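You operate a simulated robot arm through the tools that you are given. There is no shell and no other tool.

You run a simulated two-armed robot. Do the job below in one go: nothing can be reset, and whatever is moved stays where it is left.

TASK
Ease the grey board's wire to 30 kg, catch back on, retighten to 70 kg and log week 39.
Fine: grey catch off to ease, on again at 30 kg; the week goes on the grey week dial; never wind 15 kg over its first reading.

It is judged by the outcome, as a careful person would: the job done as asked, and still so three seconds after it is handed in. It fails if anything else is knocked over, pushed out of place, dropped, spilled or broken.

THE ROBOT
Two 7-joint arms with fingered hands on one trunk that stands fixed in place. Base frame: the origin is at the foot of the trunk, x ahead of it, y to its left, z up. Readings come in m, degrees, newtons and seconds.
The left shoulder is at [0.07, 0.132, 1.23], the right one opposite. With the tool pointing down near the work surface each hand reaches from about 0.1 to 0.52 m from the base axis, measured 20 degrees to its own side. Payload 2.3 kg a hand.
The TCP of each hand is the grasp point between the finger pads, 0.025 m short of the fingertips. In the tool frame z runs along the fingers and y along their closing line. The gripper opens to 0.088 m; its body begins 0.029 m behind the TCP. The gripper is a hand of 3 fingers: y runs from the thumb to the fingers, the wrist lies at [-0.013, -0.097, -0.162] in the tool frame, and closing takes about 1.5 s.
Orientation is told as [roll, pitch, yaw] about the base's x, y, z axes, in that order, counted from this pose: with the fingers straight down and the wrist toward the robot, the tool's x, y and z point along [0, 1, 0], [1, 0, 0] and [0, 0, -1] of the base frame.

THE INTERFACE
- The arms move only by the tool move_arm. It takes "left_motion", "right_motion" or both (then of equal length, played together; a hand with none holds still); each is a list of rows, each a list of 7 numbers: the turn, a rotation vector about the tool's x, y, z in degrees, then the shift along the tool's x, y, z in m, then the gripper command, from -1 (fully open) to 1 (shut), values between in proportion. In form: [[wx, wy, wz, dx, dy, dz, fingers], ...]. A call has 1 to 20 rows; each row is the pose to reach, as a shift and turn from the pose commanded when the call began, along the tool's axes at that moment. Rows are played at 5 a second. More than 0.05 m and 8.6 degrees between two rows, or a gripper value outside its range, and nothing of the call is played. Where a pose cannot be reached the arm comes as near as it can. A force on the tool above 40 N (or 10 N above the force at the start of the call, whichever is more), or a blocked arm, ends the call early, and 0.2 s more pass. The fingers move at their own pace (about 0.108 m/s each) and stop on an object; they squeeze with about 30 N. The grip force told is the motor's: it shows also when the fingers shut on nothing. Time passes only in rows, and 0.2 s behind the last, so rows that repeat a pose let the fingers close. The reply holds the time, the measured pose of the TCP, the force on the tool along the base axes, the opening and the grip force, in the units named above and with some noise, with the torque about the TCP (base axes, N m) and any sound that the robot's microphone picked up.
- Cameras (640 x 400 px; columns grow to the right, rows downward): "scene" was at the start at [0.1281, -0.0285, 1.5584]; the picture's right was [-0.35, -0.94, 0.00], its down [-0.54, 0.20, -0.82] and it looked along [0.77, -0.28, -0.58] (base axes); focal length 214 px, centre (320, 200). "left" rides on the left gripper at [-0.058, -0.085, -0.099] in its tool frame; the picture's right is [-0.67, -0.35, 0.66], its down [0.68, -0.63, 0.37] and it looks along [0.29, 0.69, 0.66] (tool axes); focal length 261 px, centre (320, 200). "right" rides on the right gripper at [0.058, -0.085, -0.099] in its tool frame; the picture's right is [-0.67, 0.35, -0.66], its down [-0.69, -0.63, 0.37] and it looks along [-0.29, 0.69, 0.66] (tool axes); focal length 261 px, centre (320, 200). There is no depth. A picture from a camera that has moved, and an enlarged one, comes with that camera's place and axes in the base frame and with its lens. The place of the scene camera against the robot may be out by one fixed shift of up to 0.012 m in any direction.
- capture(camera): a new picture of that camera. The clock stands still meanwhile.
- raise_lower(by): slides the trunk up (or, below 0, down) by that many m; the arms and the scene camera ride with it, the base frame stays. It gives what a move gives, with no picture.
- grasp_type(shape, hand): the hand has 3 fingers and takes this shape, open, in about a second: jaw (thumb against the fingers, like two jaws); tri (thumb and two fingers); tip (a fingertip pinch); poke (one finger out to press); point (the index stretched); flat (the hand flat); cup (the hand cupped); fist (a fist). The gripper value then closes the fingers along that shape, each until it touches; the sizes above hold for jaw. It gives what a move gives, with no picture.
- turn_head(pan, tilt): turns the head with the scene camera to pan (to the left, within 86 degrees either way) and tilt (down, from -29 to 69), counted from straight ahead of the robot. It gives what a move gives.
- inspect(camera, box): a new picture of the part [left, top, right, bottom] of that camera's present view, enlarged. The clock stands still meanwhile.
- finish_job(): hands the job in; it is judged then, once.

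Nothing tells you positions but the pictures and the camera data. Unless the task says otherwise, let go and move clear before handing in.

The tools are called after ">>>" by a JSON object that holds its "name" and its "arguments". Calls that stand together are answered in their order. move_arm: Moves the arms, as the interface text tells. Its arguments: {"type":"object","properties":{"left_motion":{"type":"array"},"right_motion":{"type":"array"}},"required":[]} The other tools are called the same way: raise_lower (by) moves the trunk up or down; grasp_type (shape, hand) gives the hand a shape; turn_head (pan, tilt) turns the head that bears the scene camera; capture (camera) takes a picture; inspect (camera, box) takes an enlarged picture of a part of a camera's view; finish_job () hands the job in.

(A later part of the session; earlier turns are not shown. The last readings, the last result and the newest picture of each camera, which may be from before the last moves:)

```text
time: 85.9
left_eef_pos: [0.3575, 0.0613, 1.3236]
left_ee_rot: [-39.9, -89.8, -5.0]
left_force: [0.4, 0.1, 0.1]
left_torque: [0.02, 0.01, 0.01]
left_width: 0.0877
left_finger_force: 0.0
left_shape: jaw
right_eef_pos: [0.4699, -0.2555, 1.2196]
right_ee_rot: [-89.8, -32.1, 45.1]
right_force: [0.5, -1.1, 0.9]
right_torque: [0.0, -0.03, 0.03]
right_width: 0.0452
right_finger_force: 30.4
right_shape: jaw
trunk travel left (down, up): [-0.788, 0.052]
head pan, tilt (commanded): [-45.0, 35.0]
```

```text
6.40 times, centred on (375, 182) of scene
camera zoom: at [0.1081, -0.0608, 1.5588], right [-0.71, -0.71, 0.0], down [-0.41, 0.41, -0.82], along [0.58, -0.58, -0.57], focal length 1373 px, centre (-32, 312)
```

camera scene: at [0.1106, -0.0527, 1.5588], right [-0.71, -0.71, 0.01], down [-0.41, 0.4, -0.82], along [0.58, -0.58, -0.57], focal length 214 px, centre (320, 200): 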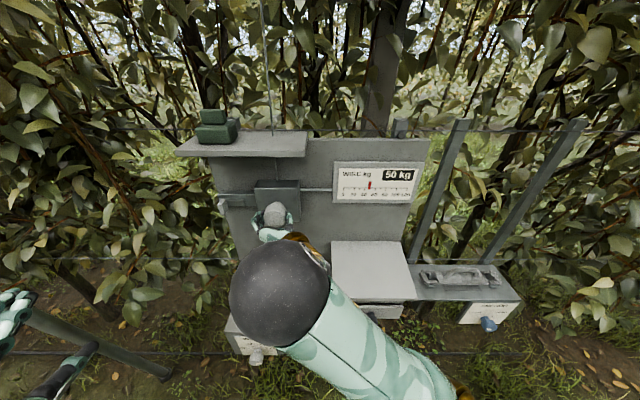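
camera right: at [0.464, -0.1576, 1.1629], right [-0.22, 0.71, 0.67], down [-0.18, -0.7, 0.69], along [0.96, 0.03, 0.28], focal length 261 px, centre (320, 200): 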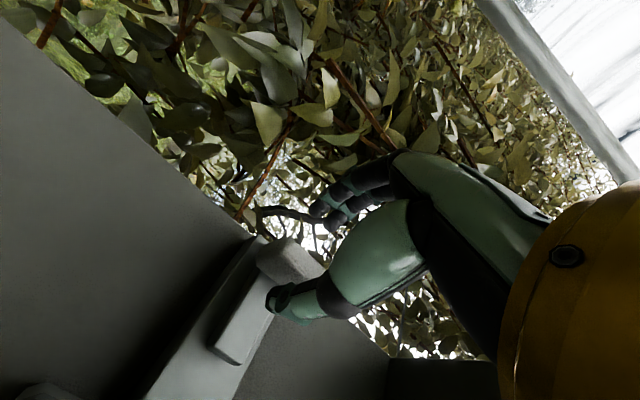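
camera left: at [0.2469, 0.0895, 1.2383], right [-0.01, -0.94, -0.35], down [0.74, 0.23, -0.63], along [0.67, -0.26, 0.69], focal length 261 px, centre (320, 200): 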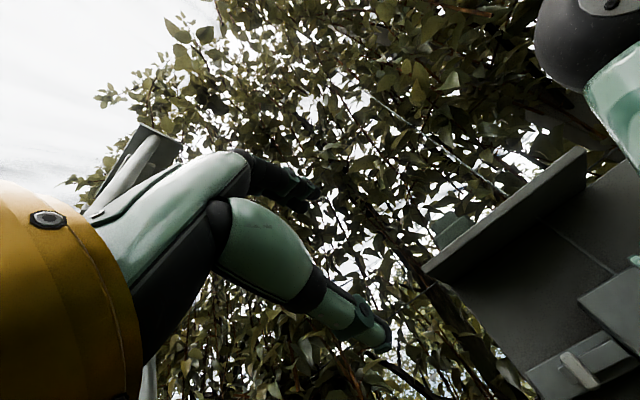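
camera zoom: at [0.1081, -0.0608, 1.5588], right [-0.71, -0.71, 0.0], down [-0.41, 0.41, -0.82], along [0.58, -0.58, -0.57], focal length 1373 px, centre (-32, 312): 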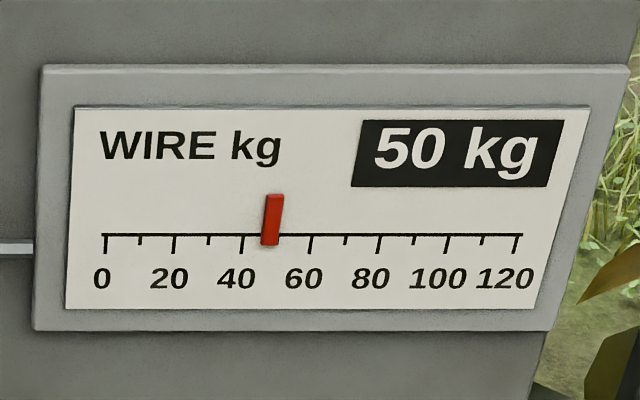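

About 47.6 kg. Winding 30° more.

>>> {"name": "move_arm", "arguments": {"right_motion": [[0, 0, 4, 0, 0, 0, 1], [0, 0, 8, 0, 0, 0, 1], [0, 0, 12, 0, 0, 0, 1], [0, 0, 16, 0, 0, 0, 1], [0, 0, 20, 0, 0, 0, 1], [0, 0, 24, 0, 0, 0, 1], [0, 0, 28, 0, 0, 0, 1], [0, 0, 30, 0, 0, 0, 1], [0, 0, 30, 0, 0, 0, 1]]}}

>>> {"name": "inspect", "arguments": {"camera": "scene", "box": [325, 155, 425, 210]}}

```text
time: 87.9
left_eef_pos: [0.3559, 0.0604, 1.3245]
left_ee_rot: [-45.0, -89.9, 0.1]
left_force: [0.5, 0.1, -0.3]
left_torque: [0.03, -0.02, 0.0]
left_width: 0.0881
left_finger_force: 0.1
left_shape: jaw
right_eef_pos: [0.47, -0.2562, 1.2198]
right_ee_rot: [-89.9, -62.1, 45.0]
right_force: [-0.3, -0.6, -0.8]
right_torque: [-0.11, -0.03, 0.04]
right_width: 0.045
right_finger_force: 30.1
right_shape: jaw
trunk travel left (down, up): [-0.788, 0.052]
head pan, tilt (commanded): [-45.0, 35.0]
```

```text
6.40 times, centred on (375, 182) of scene
camera zoom: at [0.1073, -0.0606, 1.5589], right [-0.71, -0.71, 0.0], down [-0.41, 0.41, -0.82], along [0.58, -0.58, -0.57], focal length 1373 px, centre (-32, 312)
```

zoom: 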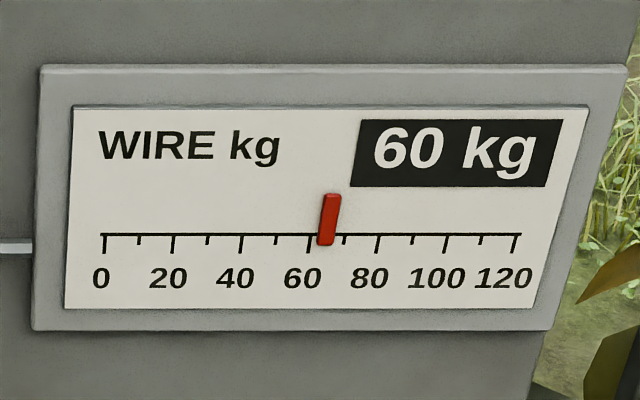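

About 64.7 kg. Winding 9° more.

>>> {"name": "move_arm", "arguments": {"right_motion": [[0, 0, 4, 0, 0, 0, 1], [0, 0, 7, 0, 0, 0, 1], [0, 0, 9, 0, 0, 0, 1], [0, 0, 9, 0, 0, 0, 1]]}}

>>> {"name": "inspect", "arguments": {"camera": "scene", "box": [325, 155, 425, 210]}}

```text
time: 88.9
left_eef_pos: [0.3565, 0.0609, 1.3237]
left_ee_rot: [-51.5, -89.8, 6.6]
left_force: [0.5, -0.1, 0.0]
left_torque: [-0.01, 0.01, -0.04]
left_width: 0.0878
left_finger_force: 0.1
left_shape: jaw
right_eef_pos: [0.4696, -0.2557, 1.2205]
right_ee_rot: [-89.8, -70.9, 44.9]
right_force: [0.5, -0.2, 1.4]
right_torque: [-0.11, -0.01, 0.04]
right_width: 0.045
right_finger_force: 30.4
right_shape: jaw
trunk travel left (down, up): [-0.788, 0.052]
head pan, tilt (commanded): [-45.0, 35.0]
```

```text
6.40 times, centred on (375, 182) of scene
camera zoom: at [0.1077, -0.0604, 1.5589], right [-0.71, -0.71, 0.0], down [-0.41, 0.41, -0.82], along [0.58, -0.58, -0.57], focal length 1373 px, centre (-32, 312)
```

zoom: 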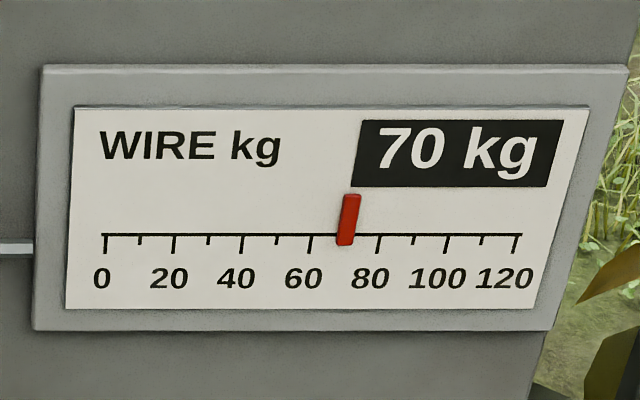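

The pointer sits at 70. I open the hand and back off, then check that it holds.

>>> {"name": "move_arm", "arguments": {"right_motion": [[0, 0, 0, 0, 0, 0, 0.3], [0, 0, 0, 0, 0, 0, -0.3], [0, 0, 0, 0, 0, 0, -1], [0, 0, 0, 0, 0, 0, -1], [0, 0, 0, 0, 0, 0, -1], [0, 0, 0, 0, 0, -0.02, -1], [0, 0, 0, 0, 0, -0.04, -1], [0, 0, 0, 0, 0, -0.05, -1], [0, 0, 0, 0, 0, -0.05, -1]]}}

>>> {"name": "inspect", "arguments": {"camera": "scene", "box": [325, 155, 425, 210]}}

>>> {"name": "inspect", "arguments": {"camera": "scene", "box": [195, 155, 345, 265]}}

>>> {"name": "capture", "arguments": {"camera": "scene"}}

```text
time: 90.9
left_eef_pos: [0.3572, 0.0607, 1.3237]
left_ee_rot: [-50.7, -89.9, 5.8]
left_force: [0.4, 0.7, 0.6]
left_torque: [0.0, 0.0, 0.01]
left_width: 0.0875
left_finger_force: 0.1
left_shape: jaw
right_eef_pos: [0.4352, -0.2188, 1.2193]
right_ee_rot: [-89.8, -71.0, 44.8]
right_force: [-0.2, 0.0, 0.7]
right_torque: [0.04, 0.01, 0.0]
right_width: 0.0876
right_finger_force: 0.1
right_shape: jaw
trunk travel left (down, up): [-0.788, 0.052]
head pan, tilt (commanded): [-45.0, 35.0]
```

```text
6.40 times, centred on (375, 182) of scene
camera zoom: at [0.1082, -0.0603, 1.5588], right [-0.71, -0.71, 0.0], down [-0.41, 0.41, -0.82], along [0.58, -0.58, -0.57], focal length 1373 px, centre (-32, 312)
```

zoom: 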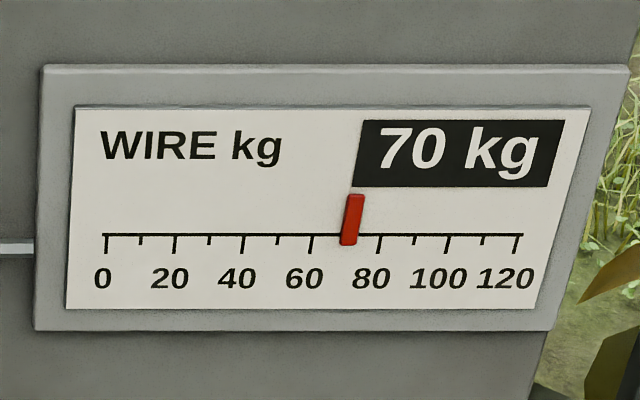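

```text
3.64 times, centred on (270, 210) of scene
camera zoom: at [0.1082, -0.0603, 1.5588], right [-0.71, -0.71, 0.0], down [-0.41, 0.41, -0.82], along [0.58, -0.58, -0.57], focal length 780 px, centre (502, 164)
```

zoom: 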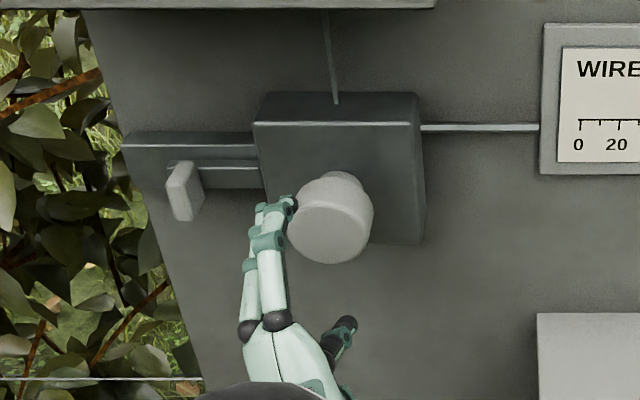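

```text
taken
camera scene: at [0.1082, -0.0603, 1.5588], right [-0.71, -0.71, 0.0], down [-0.41, 0.41, -0.82], along [0.58, -0.58, -0.57], focal length 214 px, centre (320, 200)
```

scene: 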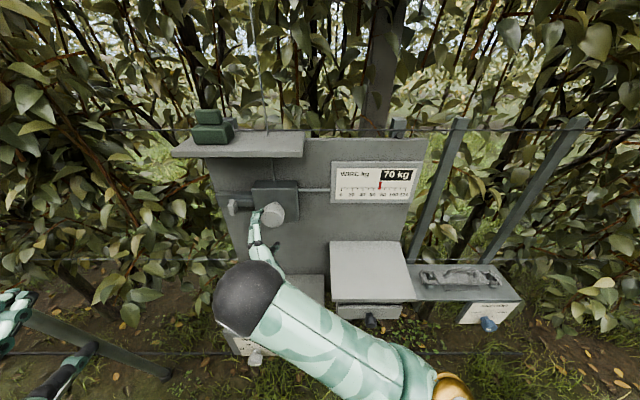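

70 kg holds with the catch on. Now for the week dial: I first take the right hand back to a fingers-down pose at the side, well clear of the board.

>>> {"name": "move_arm", "arguments": {"right_motion": [[5.9, 3.7, -1.6, -0.022, -0.005, -0.003, -1], [11.8, 7.4, -3.1, -0.044, -0.01, -0.006, -1], [17.7, 11.1, -4.7, -0.066, -0.016, -0.009, -1], [23.7, 14.8, -6.3, -0.089, -0.021, -0.012, -1], [29.6, 18.5, -7.8, -0.111, -0.026, -0.015, -1], [35.5, 22.2, -9.4, -0.133, -0.031, -0.018, -1], [41.4, 25.8, -11.0, -0.155, -0.036, -0.021, -1], [47.3, 29.5, -12.6, -0.177, -0.041, -0.024, -1], [53.2, 33.2, -14.1, -0.199, -0.047, -0.026, -1], [59.2, 36.9, -15.7, -0.221, -0.052, -0.029, -1], [65.1, 40.6, -17.3, -0.244, -0.057, -0.032, -1], [71.0, 44.3, -18.8, -0.266, -0.062, -0.035, -1], [76.9, 48.0, -20.4, -0.288, -0.067, -0.038, -1], [76.9, 48.0, -20.4, -0.288, -0.067, -0.038, -1]]}}

>>> {"name": "capture", "arguments": {"camera": "scene"}}

```text
time: 93.9
left_eef_pos: [0.3563, 0.0619, 1.3238]
left_ee_rot: [-59.3, -89.9, 14.4]
left_force: [0.3, -0.1, 0.0]
left_torque: [0.01, -0.04, -0.04]
left_width: 0.0881
left_finger_force: 0.1
left_shape: jaw
right_eef_pos: [0.1995, -0.4012, 1.25]
right_ee_rot: [0.2, 0.2, 0.1]
right_force: [0.0, 0.1, 0.0]
right_torque: [-0.02, -0.01, 0.0]
right_width: 0.0877
right_finger_force: 0.0
right_shape: jaw
right hand out of reach, approached as far as the arm can: row 2, 3, 4, 5, 6, 7, 8, 9
trunk travel left (down, up): [-0.788, 0.052]
head pan, tilt (commanded): [-45.0, 35.0]
```

```text
taken
camera scene: at [0.1077, -0.0601, 1.5589], right [-0.71, -0.71, 0.0], down [-0.41, 0.41, -0.82], along [0.58, -0.58, -0.57], focal length 214 px, centre (320, 200)
```

scene: 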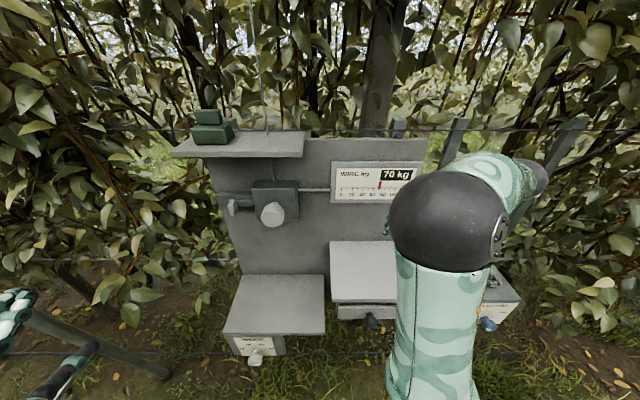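

All is well. I raise the right hand so it stays above the lower boxes, then lower the trunk in stages.

>>> {"name": "move_arm", "arguments": {"right_motion": [[0, 0, 0, 0.005, 0.01, -0.035, -1], [0, 0, 0, 0.01, 0.02, -0.07, -1], [0, 0, 0, 0.015, 0.03, -0.105, -1], [0, 0, 0, 0.02, 0.04, -0.14, -1], [0, 0, 0, 0.02, 0.05, -0.17, -1], [0, 0, 0, 0.02, 0.05, -0.17, -1]]}}

>>> {"name": "raise_lower", "arguments": {"by": -0.2}}

>>> {"name": "capture", "arguments": {"camera": "scene"}}

>>> {"name": "capture", "arguments": {"camera": "right"}}

>>> {"name": "capture", "arguments": {"camera": "left"}}

```text
time: 95.3
left_eef_pos: [0.3577, 0.0593, 1.3237]
left_ee_rot: [-51.3, -89.9, 6.5]
left_force: [1.1, 0.0, 1.0]
left_torque: [-0.02, 0.02, 0.0]
left_width: 0.0881
left_finger_force: 0.1
left_shape: jaw
right_eef_pos: [0.2502, -0.3809, 1.4205]
right_ee_rot: [-0.1, 0.2, 0.1]
right_force: [0.6, -0.4, 0.3]
right_torque: [0.01, -0.01, 0.0]
right_width: 0.0877
right_finger_force: 0.1
right_shape: jaw
trunk travel left (down, up): [-0.788, 0.052]
head pan, tilt (commanded): [-45.0, 35.0]
```

```text
time: 97.5
left_eef_pos: [0.3568, 0.061, 1.1233]
left_ee_rot: [-53.1, -89.8, 8.3]
left_force: [-0.2, -0.5, -0.7]
left_torque: [0.0, 0.0, 0.02]
left_width: 0.0878
left_finger_force: 0.0
left_shape: jaw
right_eef_pos: [0.2496, -0.3819, 1.2197]
right_ee_rot: [0.0, 0.1, 0.1]
right_force: [-0.6, 0.5, -0.2]
right_torque: [0.0, -0.02, -0.01]
right_width: 0.0877
right_finger_force: 0.0
right_shape: jaw
trunk travel left (down, up): [-0.588, 0.252]
head pan, tilt (commanded): [-45.0, 35.0]
```

```text
taken
camera scene: at [0.1077, -0.0603, 1.3589], right [-0.71, -0.71, 0.0], down [-0.41, 0.41, -0.82], along [0.58, -0.58, -0.57], focal length 214 px, centre (320, 200)
```

scene: 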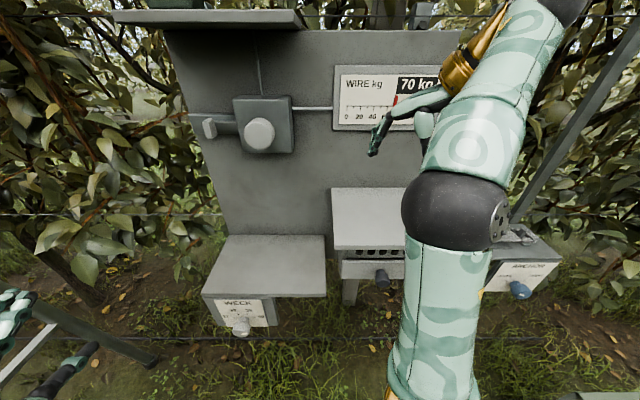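

```text
taken
camera right: at [0.1665, -0.3238, 1.32], right [0.35, -0.67, 0.66], down [-0.63, -0.69, -0.36], along [0.69, -0.28, -0.66], focal length 261 px, centre (320, 200)
```

right: 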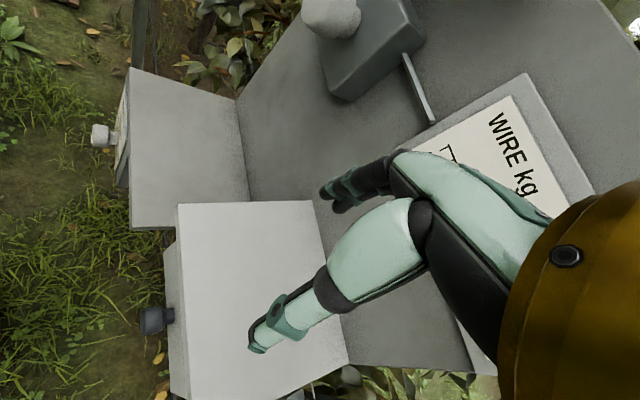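

```text
taken
camera left: at [0.2465, 0.0898, 1.0384], right [-0.01, -0.94, -0.35], down [0.74, 0.23, -0.63], along [0.67, -0.26, 0.69], focal length 261 px, centre (320, 200)
```

left: 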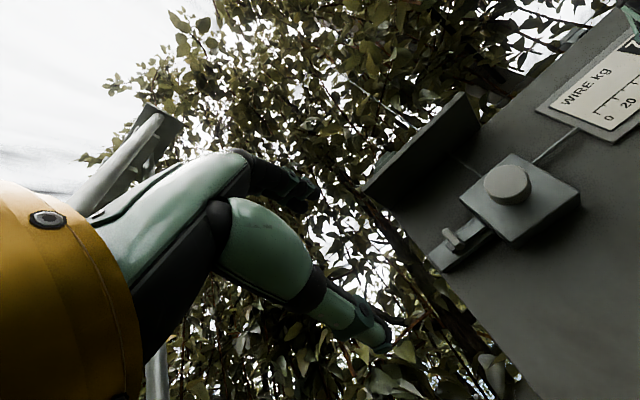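

Clear so far. I lower another 0.2 m.

>>> {"name": "raise_lower", "arguments": {"by": -0.2}}

>>> {"name": "capture", "arguments": {"camera": "scene"}}

>>> {"name": "inspect", "arguments": {"camera": "scene", "box": [170, 200, 330, 320]}}

>>> {"name": "capture", "arguments": {"camera": "right"}}

```text
time: 99.2
left_eef_pos: [0.3528, 0.0651, 0.9491]
left_ee_rot: [-171.9, -89.7, 127.0]
left_force: [0.8, 0.7, -0.4]
left_torque: [-0.03, -0.02, 0.03]
left_width: 0.0877
left_finger_force: 0.1
left_shape: jaw
right_eef_pos: [0.2443, -0.3771, 1.0506]
right_ee_rot: [-1.2, -1.2, 0.2]
right_force: [-6.3, -0.2, 30.7]
right_torque: [-0.44, -1.67, -0.09]
right_width: 0.0866
right_finger_force: 0.0
right_shape: jaw
trunk travel left (down, up): [-0.411, 0.429]
head pan, tilt (commanded): [-45.0, 35.0]
stopped: the force on the tool passed its limit at 44 N (the readings are from after the stop); the commanded pose is now the measured one
```

```text
taken
camera scene: at [0.1018, -0.0558, 1.1829], right [-0.71, -0.71, 0.0], down [-0.4, 0.4, -0.82], along [0.58, -0.58, -0.57], focal length 214 px, centre (320, 200)
```

scene: 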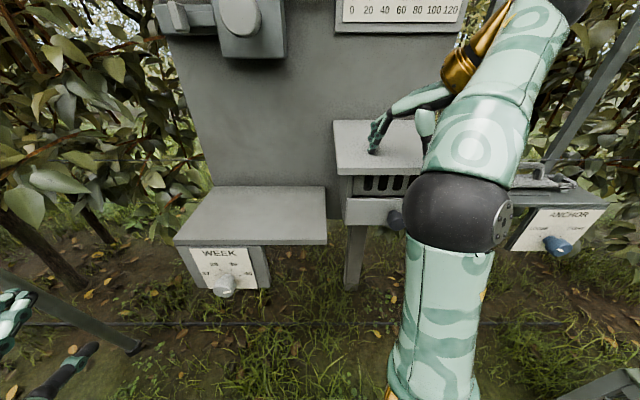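

```text
3.33 times, centred on (250, 260) of scene
camera zoom: at [0.1018, -0.0558, 1.1829], right [-0.71, -0.71, 0.0], down [-0.4, 0.4, -0.82], along [0.58, -0.58, -0.57], focal length 715 px, centre (553, 0)
```

zoom: 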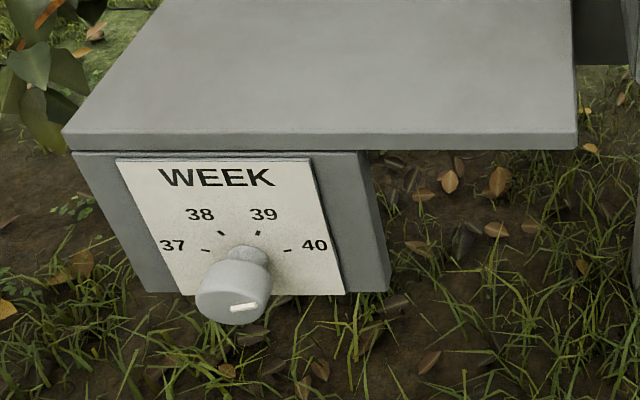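

```text
taken
camera right: at [0.159, -0.3179, 1.147], right [0.34, -0.66, 0.68], down [-0.62, -0.69, -0.37], along [0.71, -0.3, -0.64], focal length 261 px, centre (320, 200)
```

right: 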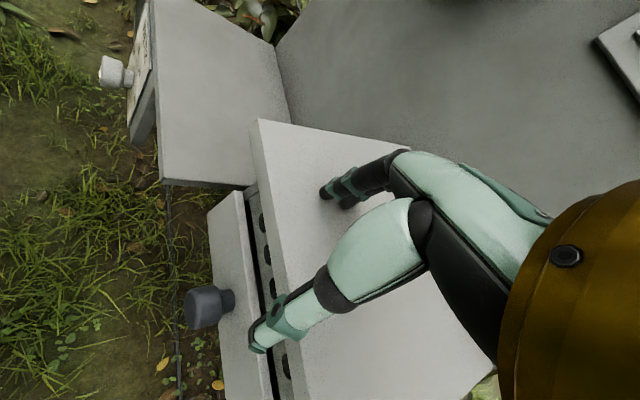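

The right fingertips touched the top of the drawer box, which is higher than I judged (about z 1.02). I raise the trunk immediately and lift the right hand away.

>>> {"name": "raise_lower", "arguments": {"by": 0.08}}

>>> {"name": "capture", "arguments": {"camera": "scene"}}

>>> {"name": "capture", "arguments": {"camera": "right"}}

```text
time: 100.4
left_eef_pos: [0.3577, 0.0607, 1.0266]
left_ee_rot: [-54.5, -89.9, 9.6]
left_force: [-0.2, -1.1, -0.4]
left_torque: [-0.06, 0.01, 0.02]
left_width: 0.0876
left_finger_force: 0.1
left_shape: jaw
right_eef_pos: [0.2511, -0.3799, 1.1253]
right_ee_rot: [-0.5, -0.5, 0.1]
right_force: [-1.4, -0.6, -0.2]
right_torque: [-0.02, 0.03, -0.01]
right_width: 0.0878
right_finger_force: 0.2
right_shape: jaw
trunk travel left (down, up): [-0.491, 0.349]
head pan, tilt (commanded): [-45.0, 35.0]
```

```text
taken
camera scene: at [0.1078, -0.0602, 1.262], right [-0.71, -0.71, 0.0], down [-0.41, 0.41, -0.82], along [0.58, -0.58, -0.57], focal length 214 px, centre (320, 200)
```

scene: 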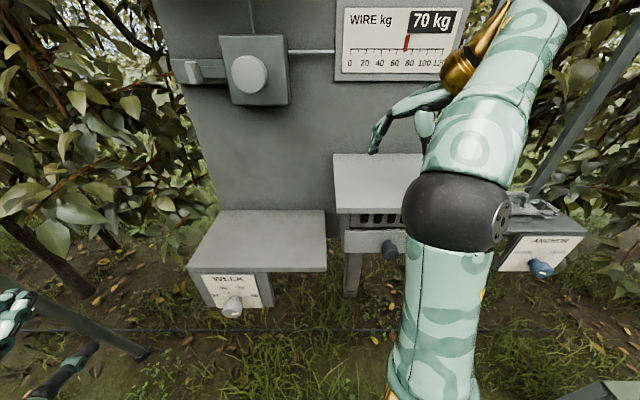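

```text
taken
camera right: at [0.1657, -0.3227, 1.2241], right [0.34, -0.66, 0.66], down [-0.62, -0.69, -0.37], along [0.7, -0.29, -0.65], focal length 261 px, centre (320, 200)
```

right: 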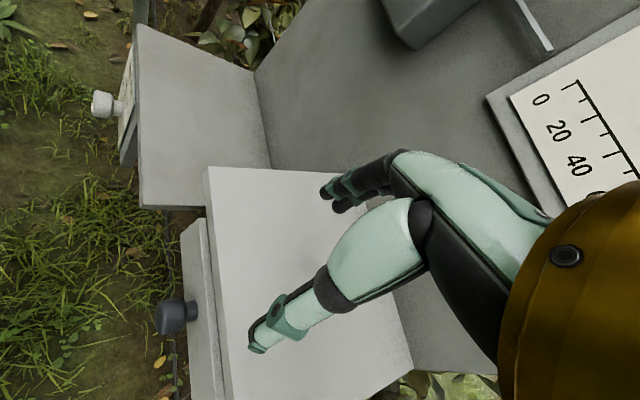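

The drawer box looks undisturbed and the gauge still reads 70. I retract and lift the right hand clear of that lid before lowering a bit more.

>>> {"name": "move_arm", "arguments": {"right_motion": [[0, 0, 0, -0.008, -0.025, -0.015, -1], [0, 0, 0, -0.016, -0.05, -0.03, -1], [0, 0, 0, -0.024, -0.075, -0.045, -1], [0, 0, 0, -0.032, -0.1, -0.06, -1], [0, 0, 0, -0.032, -0.1, -0.075, -1], [0, 0, 0, -0.032, -0.1, -0.075, -1]]}}

>>> {"name": "capture", "arguments": {"camera": "scene"}}

>>> {"name": "capture", "arguments": {"camera": "right"}}

```text
time: 101.8
left_eef_pos: [0.3572, 0.0604, 1.0269]
left_ee_rot: [-51.1, -89.9, 6.2]
left_force: [1.1, 0.7, -0.1]
left_torque: [0.0, 0.03, -0.01]
left_width: 0.0882
left_finger_force: 0.2
left_shape: jaw
right_eef_pos: [0.1937, -0.4026, 1.1123]
right_ee_rot: [-0.7, -0.5, 0.1]
right_force: [0.6, 0.2, 0.0]
right_torque: [-0.02, 0.01, -0.04]
right_width: 0.0876
right_finger_force: 0.0
right_shape: jaw
right hand out of reach, approached as far as the arm can: row 1, 2, 3, 4, 5, 6
trunk travel left (down, up): [-0.491, 0.349]
head pan, tilt (commanded): [-45.0, 35.0]
```

```text
taken
camera scene: at [0.1077, -0.0603, 1.262], right [-0.71, -0.71, 0.0], down [-0.41, 0.41, -0.82], along [0.58, -0.58, -0.57], focal length 214 px, centre (320, 200)
```

scene: 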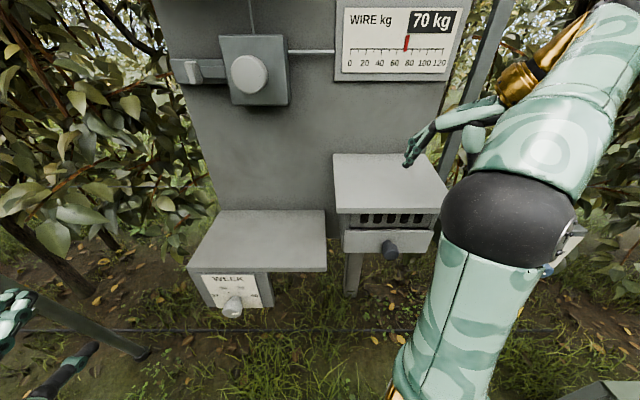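

```text
taken
camera right: at [0.1076, -0.3436, 1.2118], right [0.34, -0.66, 0.67], down [-0.62, -0.69, -0.36], along [0.7, -0.29, -0.65], focal length 261 px, centre (320, 200)
```

right: 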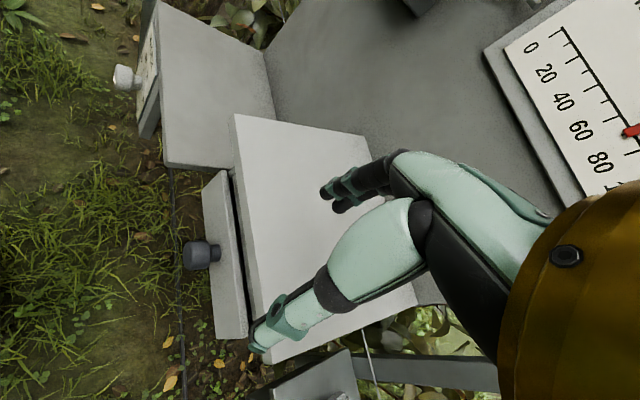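

The right hand cannot go much higher here, so I leave the trunk at this height; the left arm can reach the week dial (about (0.437, -0.102, 0.775)) with the wrist rolled. I bring the left hand in front of the dial.

>>> {"name": "move_arm", "arguments": {"left_motion": [[0, 0, -5, -0.005, -0.028, 0.005, -1], [0, 0, -11, -0.01, -0.056, 0.012, -1], [0, 0, -17, -0.018, -0.084, 0.02, -1], [0, 0, -23, -0.025, -0.112, 0.03, -1], [0, 0, -29, -0.033, -0.14, 0.04, -1], [0, 0, -35, -0.04, -0.168, 0.05, -1], [0, 0, -41, -0.047, -0.196, 0.06, -1], [0, 0, -46, -0.053, -0.224, 0.07, -1], [0, 0, -50, -0.059, -0.252, 0.08, -1], [0, 0, -50, -0.059, -0.252, 0.08, -1]]}}

>>> {"name": "capture", "arguments": {"camera": "scene"}}

>>> {"name": "capture", "arguments": {"camera": "left"}}

```text
time: 104.0
left_eef_pos: [0.3731, -0.037, 0.7774]
left_ee_rot: [-90.0, -40.0, 45.1]
left_force: [-0.1, -0.4, -0.3]
left_torque: [-0.01, 0.0, 0.01]
left_width: 0.0879
left_finger_force: 0.1
left_shape: jaw
right_eef_pos: [0.1937, -0.4025, 1.112]
right_ee_rot: [-0.5, -0.5, 0.1]
right_force: [-0.4, 0.4, -0.5]
right_torque: [-0.01, 0.03, 0.04]
right_width: 0.0877
right_finger_force: 0.0
right_shape: jaw
trunk travel left (down, up): [-0.491, 0.349]
head pan, tilt (commanded): [-45.0, 35.0]
```

```text
taken
camera scene: at [0.1077, -0.0603, 1.262], right [-0.71, -0.71, 0.0], down [-0.41, 0.41, -0.82], along [0.58, -0.58, -0.57], focal length 214 px, centre (320, 200)
```

scene: 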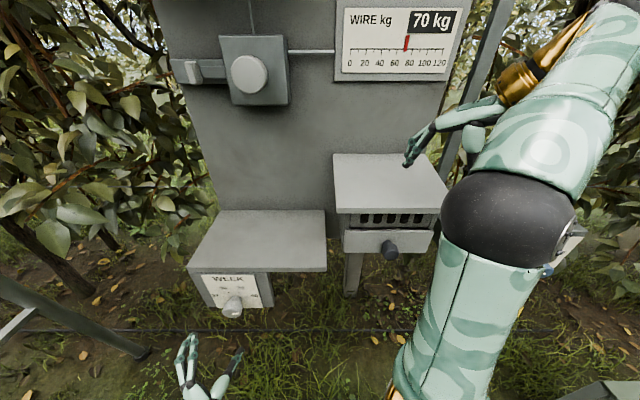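

```text
taken
camera left: at [0.2316, -0.0403, 0.7664], right [-0.03, -0.96, 0.29], down [0.23, -0.29, -0.93], along [0.97, 0.04, 0.23], focal length 261 px, centre (320, 200)
```

left: 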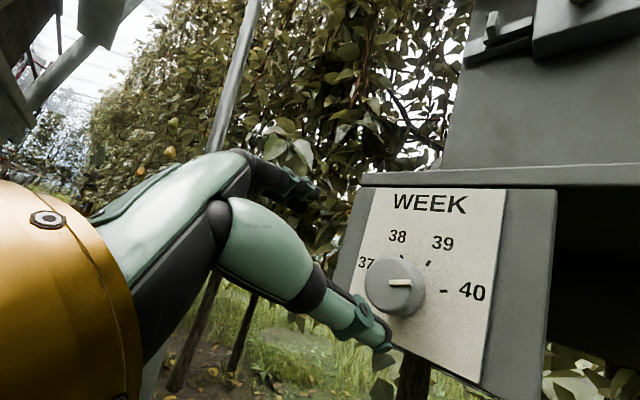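

The left camera gives a fine view of the week dial. I zoom in to read the pointer and centre the knob.

>>> {"name": "inspect", "arguments": {"camera": "left", "box": [340, 180, 520, 340]}}

>>> {"name": "inspect", "arguments": {"camera": "scene", "box": [180, 260, 290, 330]}}

```text
2.50 times, centred on (430, 260) of left
camera zoom: at [0.2316, -0.0403, 0.7664], right [-0.03, -0.96, 0.29], down [0.23, -0.29, -0.93], along [0.97, 0.04, 0.23], focal length 652 px, centre (45, 50)
```

zoom: 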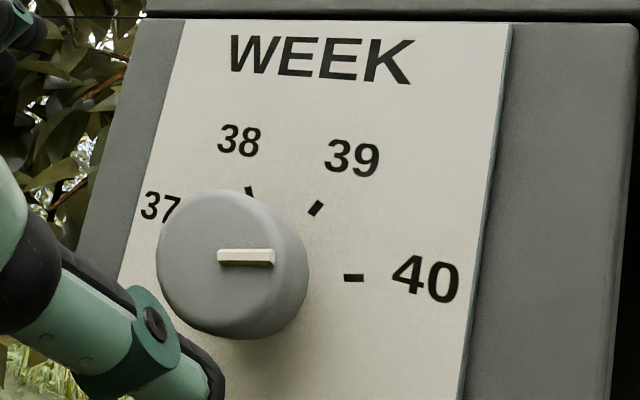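

```text
5.71 times, centred on (235, 295) of scene
camera zoom: at [0.1077, -0.0603, 1.262], right [-0.71, -0.71, 0.0], down [-0.41, 0.41, -0.82], along [0.58, -0.58, -0.57], focal length 1226 px, centre (806, -343)
```

zoom: 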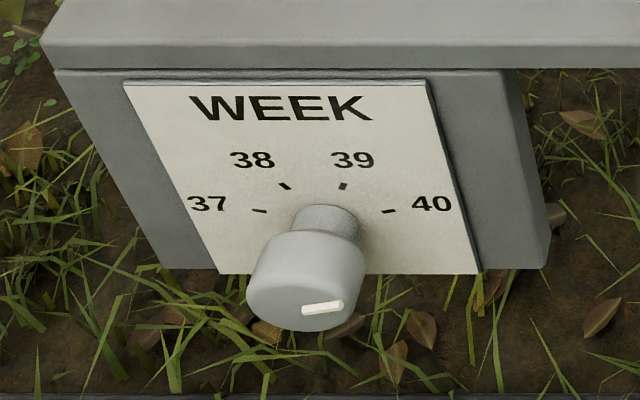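

The pointer is at 40 and 39 lies about 50° counter-clockwise. I centre the hand on the knob (about 1 cm lower) and go a little closer to measure its depth.

>>> {"name": "move_arm", "arguments": {"left_motion": [[0, 0, 0, 0.003, -0.005, 0.012, -1], [0, 0, 0, 0.0057, -0.0094, 0.024, -1], [0, 0, 0, 0.0057, -0.0094, 0.035, -1], [0, 0, 0, 0.0057, -0.0094, 0.035, -1]]}}

>>> {"name": "inspect", "arguments": {"camera": "left", "box": [320, 180, 500, 340]}}

>>> {"name": "inspect", "arguments": {"camera": "scene", "box": [170, 260, 300, 380]}}

```text
time: 105.0
left_eef_pos: [0.3942, -0.0637, 0.7663]
left_ee_rot: [-89.8, -39.8, 45.1]
left_force: [0.0, 0.8, -0.1]
left_torque: [0.02, -0.02, -0.02]
left_width: 0.0879
left_finger_force: 0.1
left_shape: jaw
right_eef_pos: [0.1917, -0.4023, 1.113]
right_ee_rot: [-0.5, -0.5, 0.1]
right_force: [0.4, 0.1, -0.2]
right_torque: [0.01, 0.01, 0.0]
right_width: 0.088
right_finger_force: 0.0
right_shape: jaw
trunk travel left (down, up): [-0.491, 0.349]
head pan, tilt (commanded): [-45.0, 35.0]
```

```text
2.50 times, centred on (410, 260) of left
camera zoom: at [0.2523, -0.0671, 0.7553], right [-0.03, -0.96, 0.29], down [0.23, -0.29, -0.93], along [0.97, 0.04, 0.23], focal length 652 px, centre (95, 50)
```

zoom: 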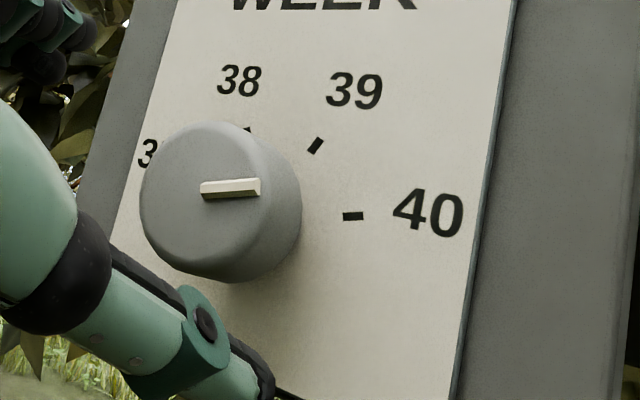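

```text
3.33 times, centred on (235, 320) of scene
camera zoom: at [0.1078, -0.0604, 1.262], right [-0.71, -0.71, 0.0], down [-0.41, 0.41, -0.82], along [0.58, -0.58, -0.57], focal length 715 px, centre (603, -200)
```

zoom: 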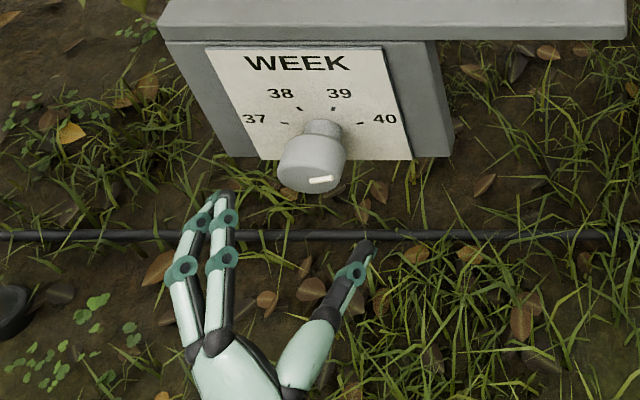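

The hand axis is on the knob within a few mm; the knob front is at about D 0.375. I advance in small steps with open fingers, watching the force.

>>> {"name": "move_arm", "arguments": {"left_motion": [[0, 0, 0, 0, 0, 0.012, -1], [0, 0, 0, 0, 0, 0.024, -1], [0, 0, 0, 0, 0, 0.034, -1], [0, 0, 0, 0, 0, 0.042, -1], [0, 0, 0, 0, 0, 0.042, -1]]}}

>>> {"name": "inspect", "arguments": {"camera": "left", "box": [260, 150, 500, 340]}}

>>> {"name": "inspect", "arguments": {"camera": "scene", "box": [170, 260, 300, 380]}}

```text
time: 106.2
left_eef_pos: [0.424, -0.094, 0.7651]
left_ee_rot: [-89.9, -40.0, 45.0]
left_force: [-0.3, -0.4, -0.3]
left_torque: [0.0, 0.0, 0.03]
left_width: 0.088
left_finger_force: 0.0
left_shape: jaw
right_eef_pos: [0.1924, -0.4016, 1.1133]
right_ee_rot: [-0.4, -0.5, 0.1]
right_force: [0.2, 0.3, -0.6]
right_torque: [0.01, 0.0, 0.04]
right_width: 0.0879
right_finger_force: 0.1
right_shape: jaw
trunk travel left (down, up): [-0.491, 0.349]
head pan, tilt (commanded): [-45.0, 35.0]
```

```text
2.11 times, centred on (380, 245) of left
camera zoom: at [0.2819, -0.0965, 0.7543], right [-0.03, -0.96, 0.29], down [0.23, -0.29, -0.93], along [0.97, 0.04, 0.23], focal length 549 px, centre (194, 105)
```

zoom: 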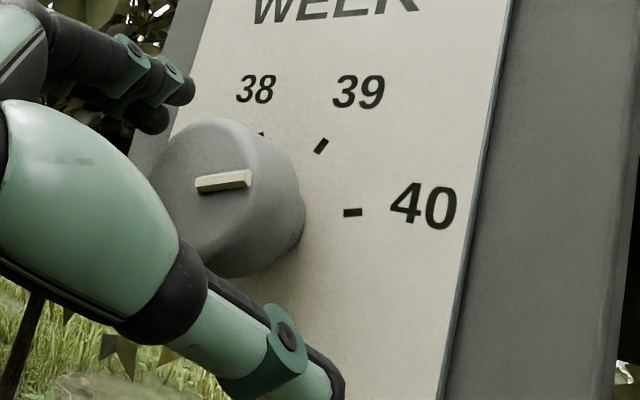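

```text
3.33 times, centred on (235, 320) of scene
camera zoom: at [0.1078, -0.0604, 1.262], right [-0.71, -0.71, 0.0], down [-0.41, 0.41, -0.82], along [0.58, -0.58, -0.57], focal length 715 px, centre (603, -200)
```

zoom: 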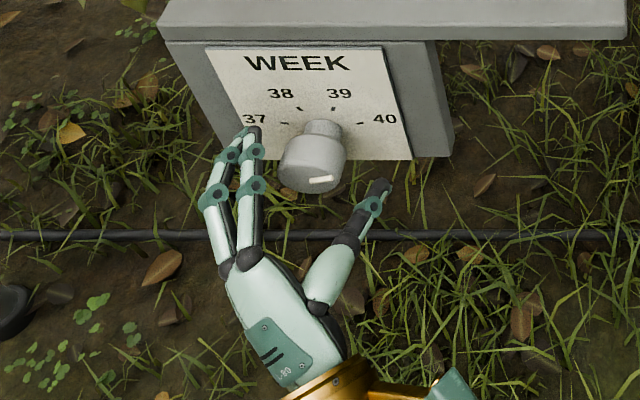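

Well centred with no contact. I close on the dial knob and turn it 40° counter-clockwise to begin with.

>>> {"name": "move_arm", "arguments": {"left_motion": [[0, 0, 0, 0, 0, 0, -0.3], [0, 0, 0, 0, 0, 0, 0.3], [0, 0, 0, 0, 0, 0, 0.8], [0, 0, 0, 0, 0, 0, 1], [0, 0, 0, 0, 0, 0, 1], [0, 0, 0, 0, 0, 0, 1], [0, 0, 0, 0, 0, 0, 1]]}}

>>> {"name": "inspect", "arguments": {"camera": "left", "box": [260, 150, 500, 340]}}

>>> {"name": "inspect", "arguments": {"camera": "scene", "box": [200, 260, 280, 330]}}

```text
time: 107.8
left_eef_pos: [0.4235, -0.0931, 0.7649]
left_ee_rot: [-89.8, -39.9, 45.1]
left_force: [1.8, 1.2, 1.6]
left_torque: [0.02, -0.05, 0.07]
left_width: 0.0335
left_finger_force: 29.9
left_shape: jaw
right_eef_pos: [0.1917, -0.4013, 1.1135]
right_ee_rot: [-0.6, -0.5, 0.1]
right_force: [-0.8, 0.1, 0.3]
right_torque: [0.01, 0.01, 0.01]
right_width: 0.0881
right_finger_force: 0.1
right_shape: jaw
trunk travel left (down, up): [-0.491, 0.349]
head pan, tilt (commanded): [-45.0, 35.0]
```

```text
2.11 times, centred on (380, 245) of left
camera zoom: at [0.2821, -0.096, 0.7543], right [-0.03, -0.96, 0.29], down [0.23, -0.29, -0.93], along [0.97, 0.04, 0.23], focal length 549 px, centre (194, 105)
```

zoom: 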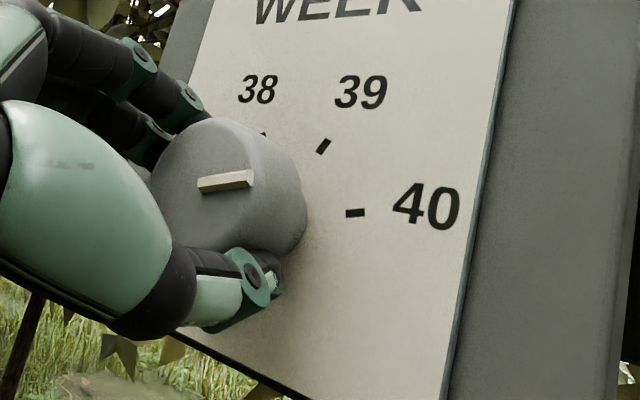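

```text
5.71 times, centred on (240, 295) of scene
camera zoom: at [0.108, -0.0598, 1.262], right [-0.71, -0.71, 0.0], down [-0.41, 0.41, -0.82], along [0.58, -0.58, -0.57], focal length 1226 px, centre (777, -343)
```

zoom: 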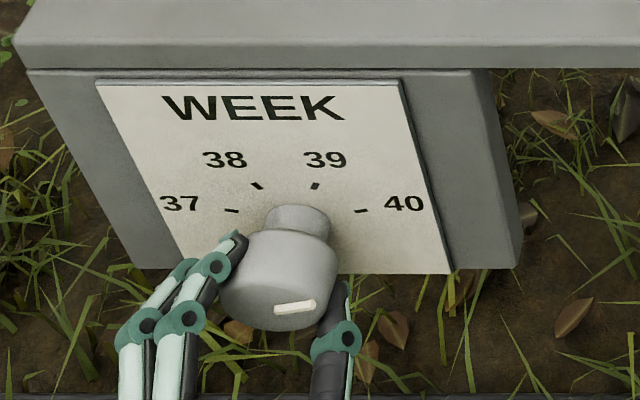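

Firm grip on the dial knob, pointer still at 40. I turn counter-clockwise 40° and check the pointer.

>>> {"name": "move_arm", "arguments": {"left_motion": [[0, 0, -5, 0, 0, 0, 1], [0, 0, -10, 0, 0, 0, 1], [0, 0, -15, 0, 0, 0, 1], [0, 0, -20, 0, 0, 0, 1], [0, 0, -25, 0, 0, 0, 1], [0, 0, -30, 0, 0, 0, 1], [0, 0, -35, 0, 0, 0, 1], [0, 0, -40, 0, 0, 0, 1], [0, 0, -40, 0, 0, 0, 1]]}}

>>> {"name": "capture", "arguments": {"camera": "left"}}

>>> {"name": "inspect", "arguments": {"camera": "scene", "box": [200, 260, 280, 330]}}

```text
time: 109.8
left_eef_pos: [0.4226, -0.0938, 0.7655]
left_ee_rot: [-90.1, 0.2, 45.1]
left_force: [-2.9, -0.6, 1.2]
left_torque: [-0.01, -0.05, -0.04]
left_width: 0.0331
left_finger_force: 29.5
left_shape: jaw
right_eef_pos: [0.1915, -0.4027, 1.1137]
right_ee_rot: [-0.5, -0.6, 0.1]
right_force: [-0.5, 0.6, -0.2]
right_torque: [0.03, -0.01, -0.02]
right_width: 0.0877
right_finger_force: 0.0
right_shape: jaw
trunk travel left (down, up): [-0.491, 0.349]
head pan, tilt (commanded): [-45.0, 35.0]
```

```text
taken
camera left: at [0.2937, -0.0843, 0.8227], right [0.22, -0.71, 0.67], down [-0.19, -0.7, -0.68], along [0.96, 0.02, -0.29], focal length 261 px, centre (320, 200)
```

left: 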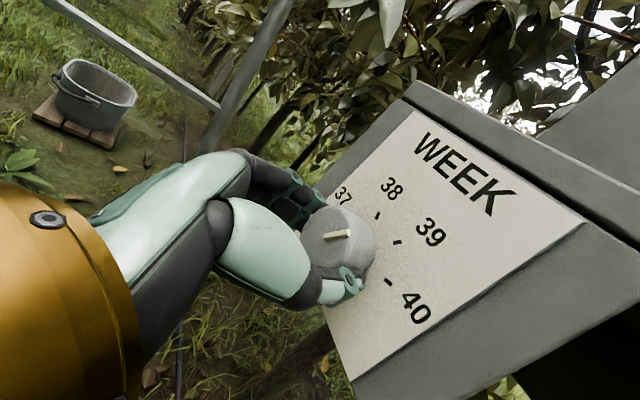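

```text
5.71 times, centred on (240, 295) of scene
camera zoom: at [0.1062, -0.0605, 1.2621], right [-0.71, -0.71, 0.0], down [-0.4, 0.41, -0.82], along [0.58, -0.58, -0.57], focal length 1226 px, centre (777, -343)
```

zoom: 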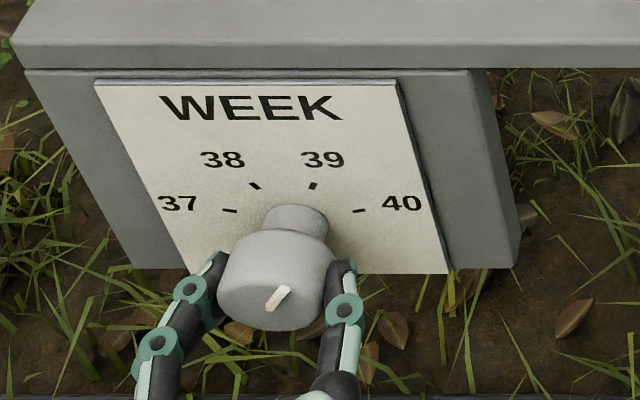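

The pointer has swung most of the way. I zoom in to compare its angle with the 39 tick.

>>> {"name": "inspect", "arguments": {"camera": "left", "box": [290, 160, 450, 300]}}

>>> {"name": "inspect", "arguments": {"camera": "scene", "box": [215, 280, 265, 325]}}

```text
2.86 times, centred on (370, 230) of left
camera zoom: at [0.2937, -0.0843, 0.8227], right [0.22, -0.71, 0.67], down [-0.19, -0.7, -0.68], along [0.96, 0.02, -0.29], focal length 745 px, centre (177, 114)
```

zoom: 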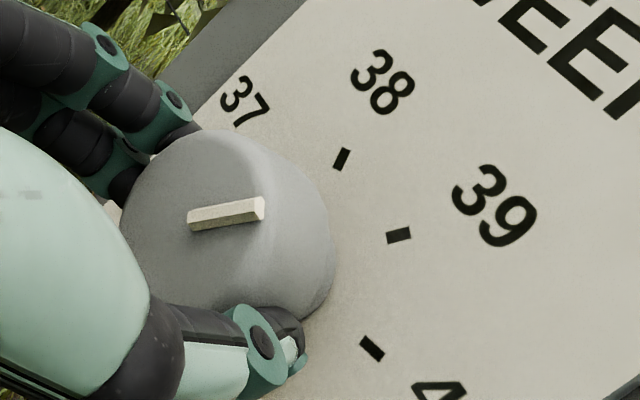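

```text
8.89 times, centred on (240, 302) of scene
camera zoom: at [0.1062, -0.0605, 1.2621], right [-0.71, -0.71, 0.0], down [-0.4, 0.41, -0.82], along [0.58, -0.58, -0.57], focal length 1906 px, centre (1031, -711)
```

zoom: 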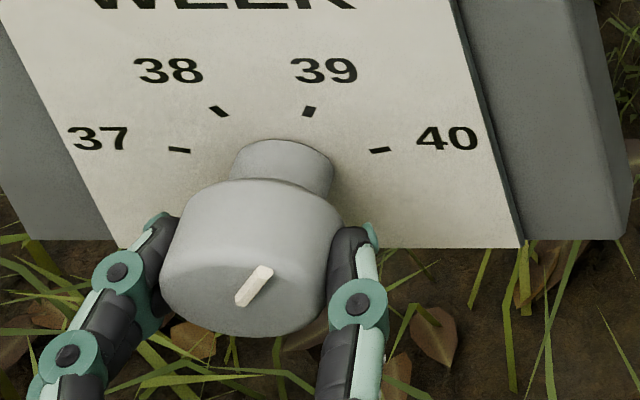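

The 39 tick lies at about 65° and the pointer at about 56°, so 9° more is needed.

>>> {"name": "move_arm", "arguments": {"left_motion": [[0, 0, -4, 0, 0, 0, 1], [0, 0, -7, 0, 0, 0, 1], [0, 0, -9, 0, 0, 0, 1], [0, 0, -9, 0, 0, 0, 1]]}}

>>> {"name": "inspect", "arguments": {"camera": "left", "box": [290, 160, 450, 300]}}

>>> {"name": "inspect", "arguments": {"camera": "scene", "box": [215, 280, 265, 325]}}

```text
time: 110.8
left_eef_pos: [0.422, -0.0936, 0.7661]
left_ee_rot: [-90.1, 9.0, 45.2]
left_force: [-1.8, -0.3, 4.6]
left_torque: [-0.03, -0.13, -0.04]
left_width: 0.0332
left_finger_force: 29.8
left_shape: jaw
right_eef_pos: [0.1913, -0.4029, 1.1145]
right_ee_rot: [-0.4, -0.7, 0.0]
right_force: [0.0, -0.3, 0.0]
right_torque: [0.03, -0.04, 0.01]
right_width: 0.0879
right_finger_force: 0.0
right_shape: jaw
trunk travel left (down, up): [-0.491, 0.349]
head pan, tilt (commanded): [-45.0, 35.0]
```

```text
2.86 times, centred on (370, 230) of left
camera zoom: at [0.3004, -0.0775, 0.8351], right [0.3, -0.63, 0.72], down [-0.26, -0.78, -0.58], along [0.92, -0.01, -0.39], focal length 745 px, centre (177, 114)
```

zoom: 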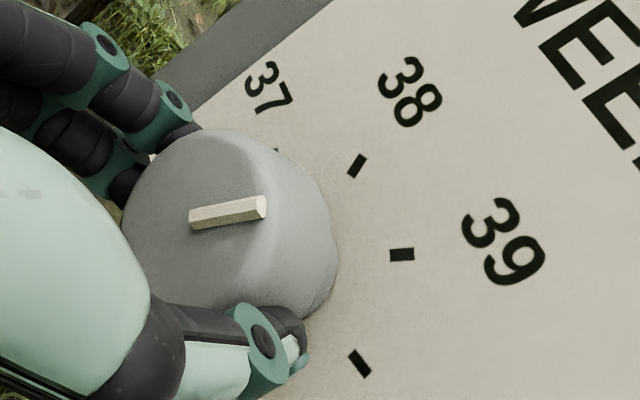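

```text
8.89 times, centred on (240, 302) of scene
camera zoom: at [0.106, -0.0603, 1.2622], right [-0.71, -0.71, 0.0], down [-0.4, 0.41, -0.82], along [0.58, -0.58, -0.57], focal length 1906 px, centre (1031, -711)
```

zoom: 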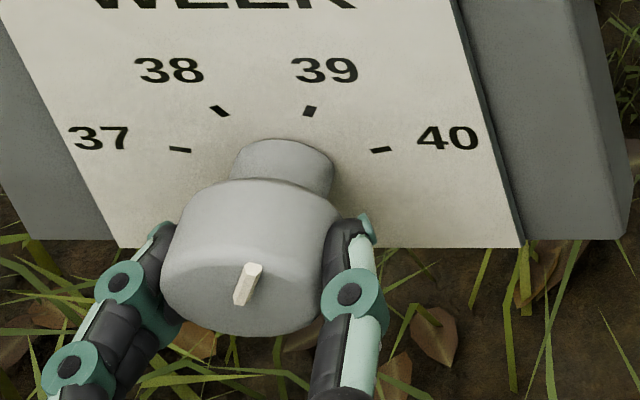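

Pointer (64.9°) and 39 tick (65.2°) now agree. I let go, back straight off, and check the dial.

>>> {"name": "move_arm", "arguments": {"left_motion": [[0, 0, 0, 0, 0, 0, 0.5], [0, 0, 0, 0, 0, 0, -0.2], [0, 0, 0, 0, 0, 0, -1], [0, 0, 0, 0, 0, 0, -1], [0, 0, 0, 0, 0, 0, -1], [0, 0, 0, 0, 0, -0.015, -1], [0, 0, 0, 0, 0, -0.035, -1], [0, 0, 0, 0, 0, -0.06, -1], [0, 0, 0, 0, 0, -0.08, -1], [0, 0, 0, 0, 0, -0.08, -1]]}}

>>> {"name": "capture", "arguments": {"camera": "left"}}

>>> {"name": "inspect", "arguments": {"camera": "scene", "box": [205, 270, 275, 325]}}

>>> {"name": "capture", "arguments": {"camera": "scene"}}

```text
time: 113.0
left_eef_pos: [0.3657, -0.0377, 0.766]
left_ee_rot: [-89.9, 9.1, 45.2]
left_force: [1.0, 0.2, 0.3]
left_torque: [0.02, 0.03, 0.03]
left_width: 0.0876
left_finger_force: 0.0
left_shape: jaw
right_eef_pos: [0.193, -0.4024, 1.1124]
right_ee_rot: [-0.5, -0.6, 0.0]
right_force: [-0.3, -0.3, 0.1]
right_torque: [-0.01, -0.03, 0.01]
right_width: 0.0879
right_finger_force: 0.1
right_shape: jaw
trunk travel left (down, up): [-0.491, 0.349]
head pan, tilt (commanded): [-45.0, 35.0]
```

```text
taken
camera left: at [0.2439, -0.0206, 0.8356], right [0.3, -0.63, 0.72], down [-0.26, -0.77, -0.58], along [0.92, -0.01, -0.39], focal length 261 px, centre (320, 200)
```

left: 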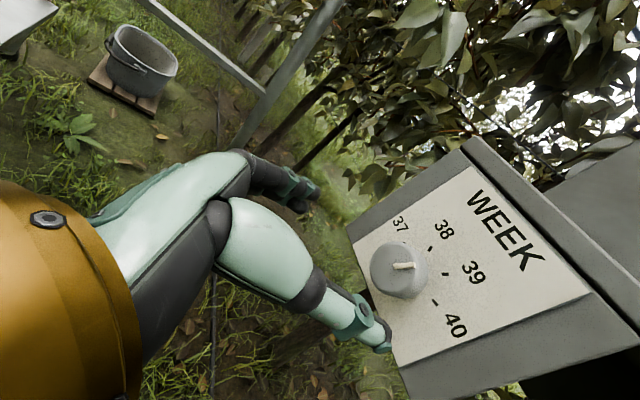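

```text
7.27 times, centred on (240, 298) of scene
camera zoom: at [0.1079, -0.0607, 1.262], right [-0.71, -0.71, 0.0], down [-0.41, 0.41, -0.82], along [0.58, -0.58, -0.57], focal length 1560 px, centre (902, -509)
```

zoom: 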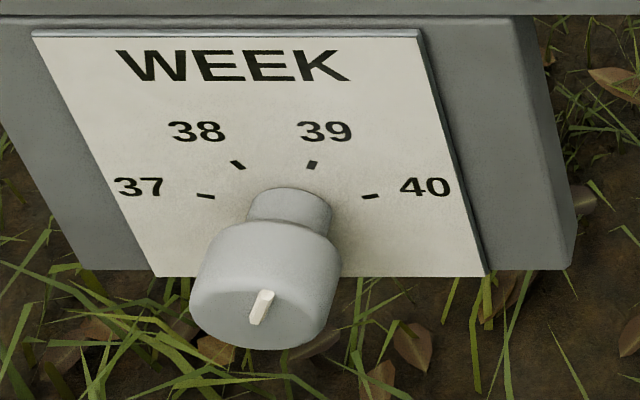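

```text
taken
camera scene: at [0.1079, -0.0607, 1.262], right [-0.71, -0.71, 0.0], down [-0.41, 0.41, -0.82], along [0.58, -0.58, -0.57], focal length 214 px, centre (320, 200)
```

scene: 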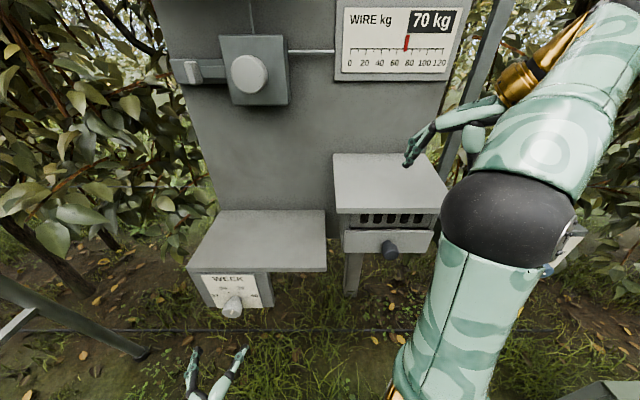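

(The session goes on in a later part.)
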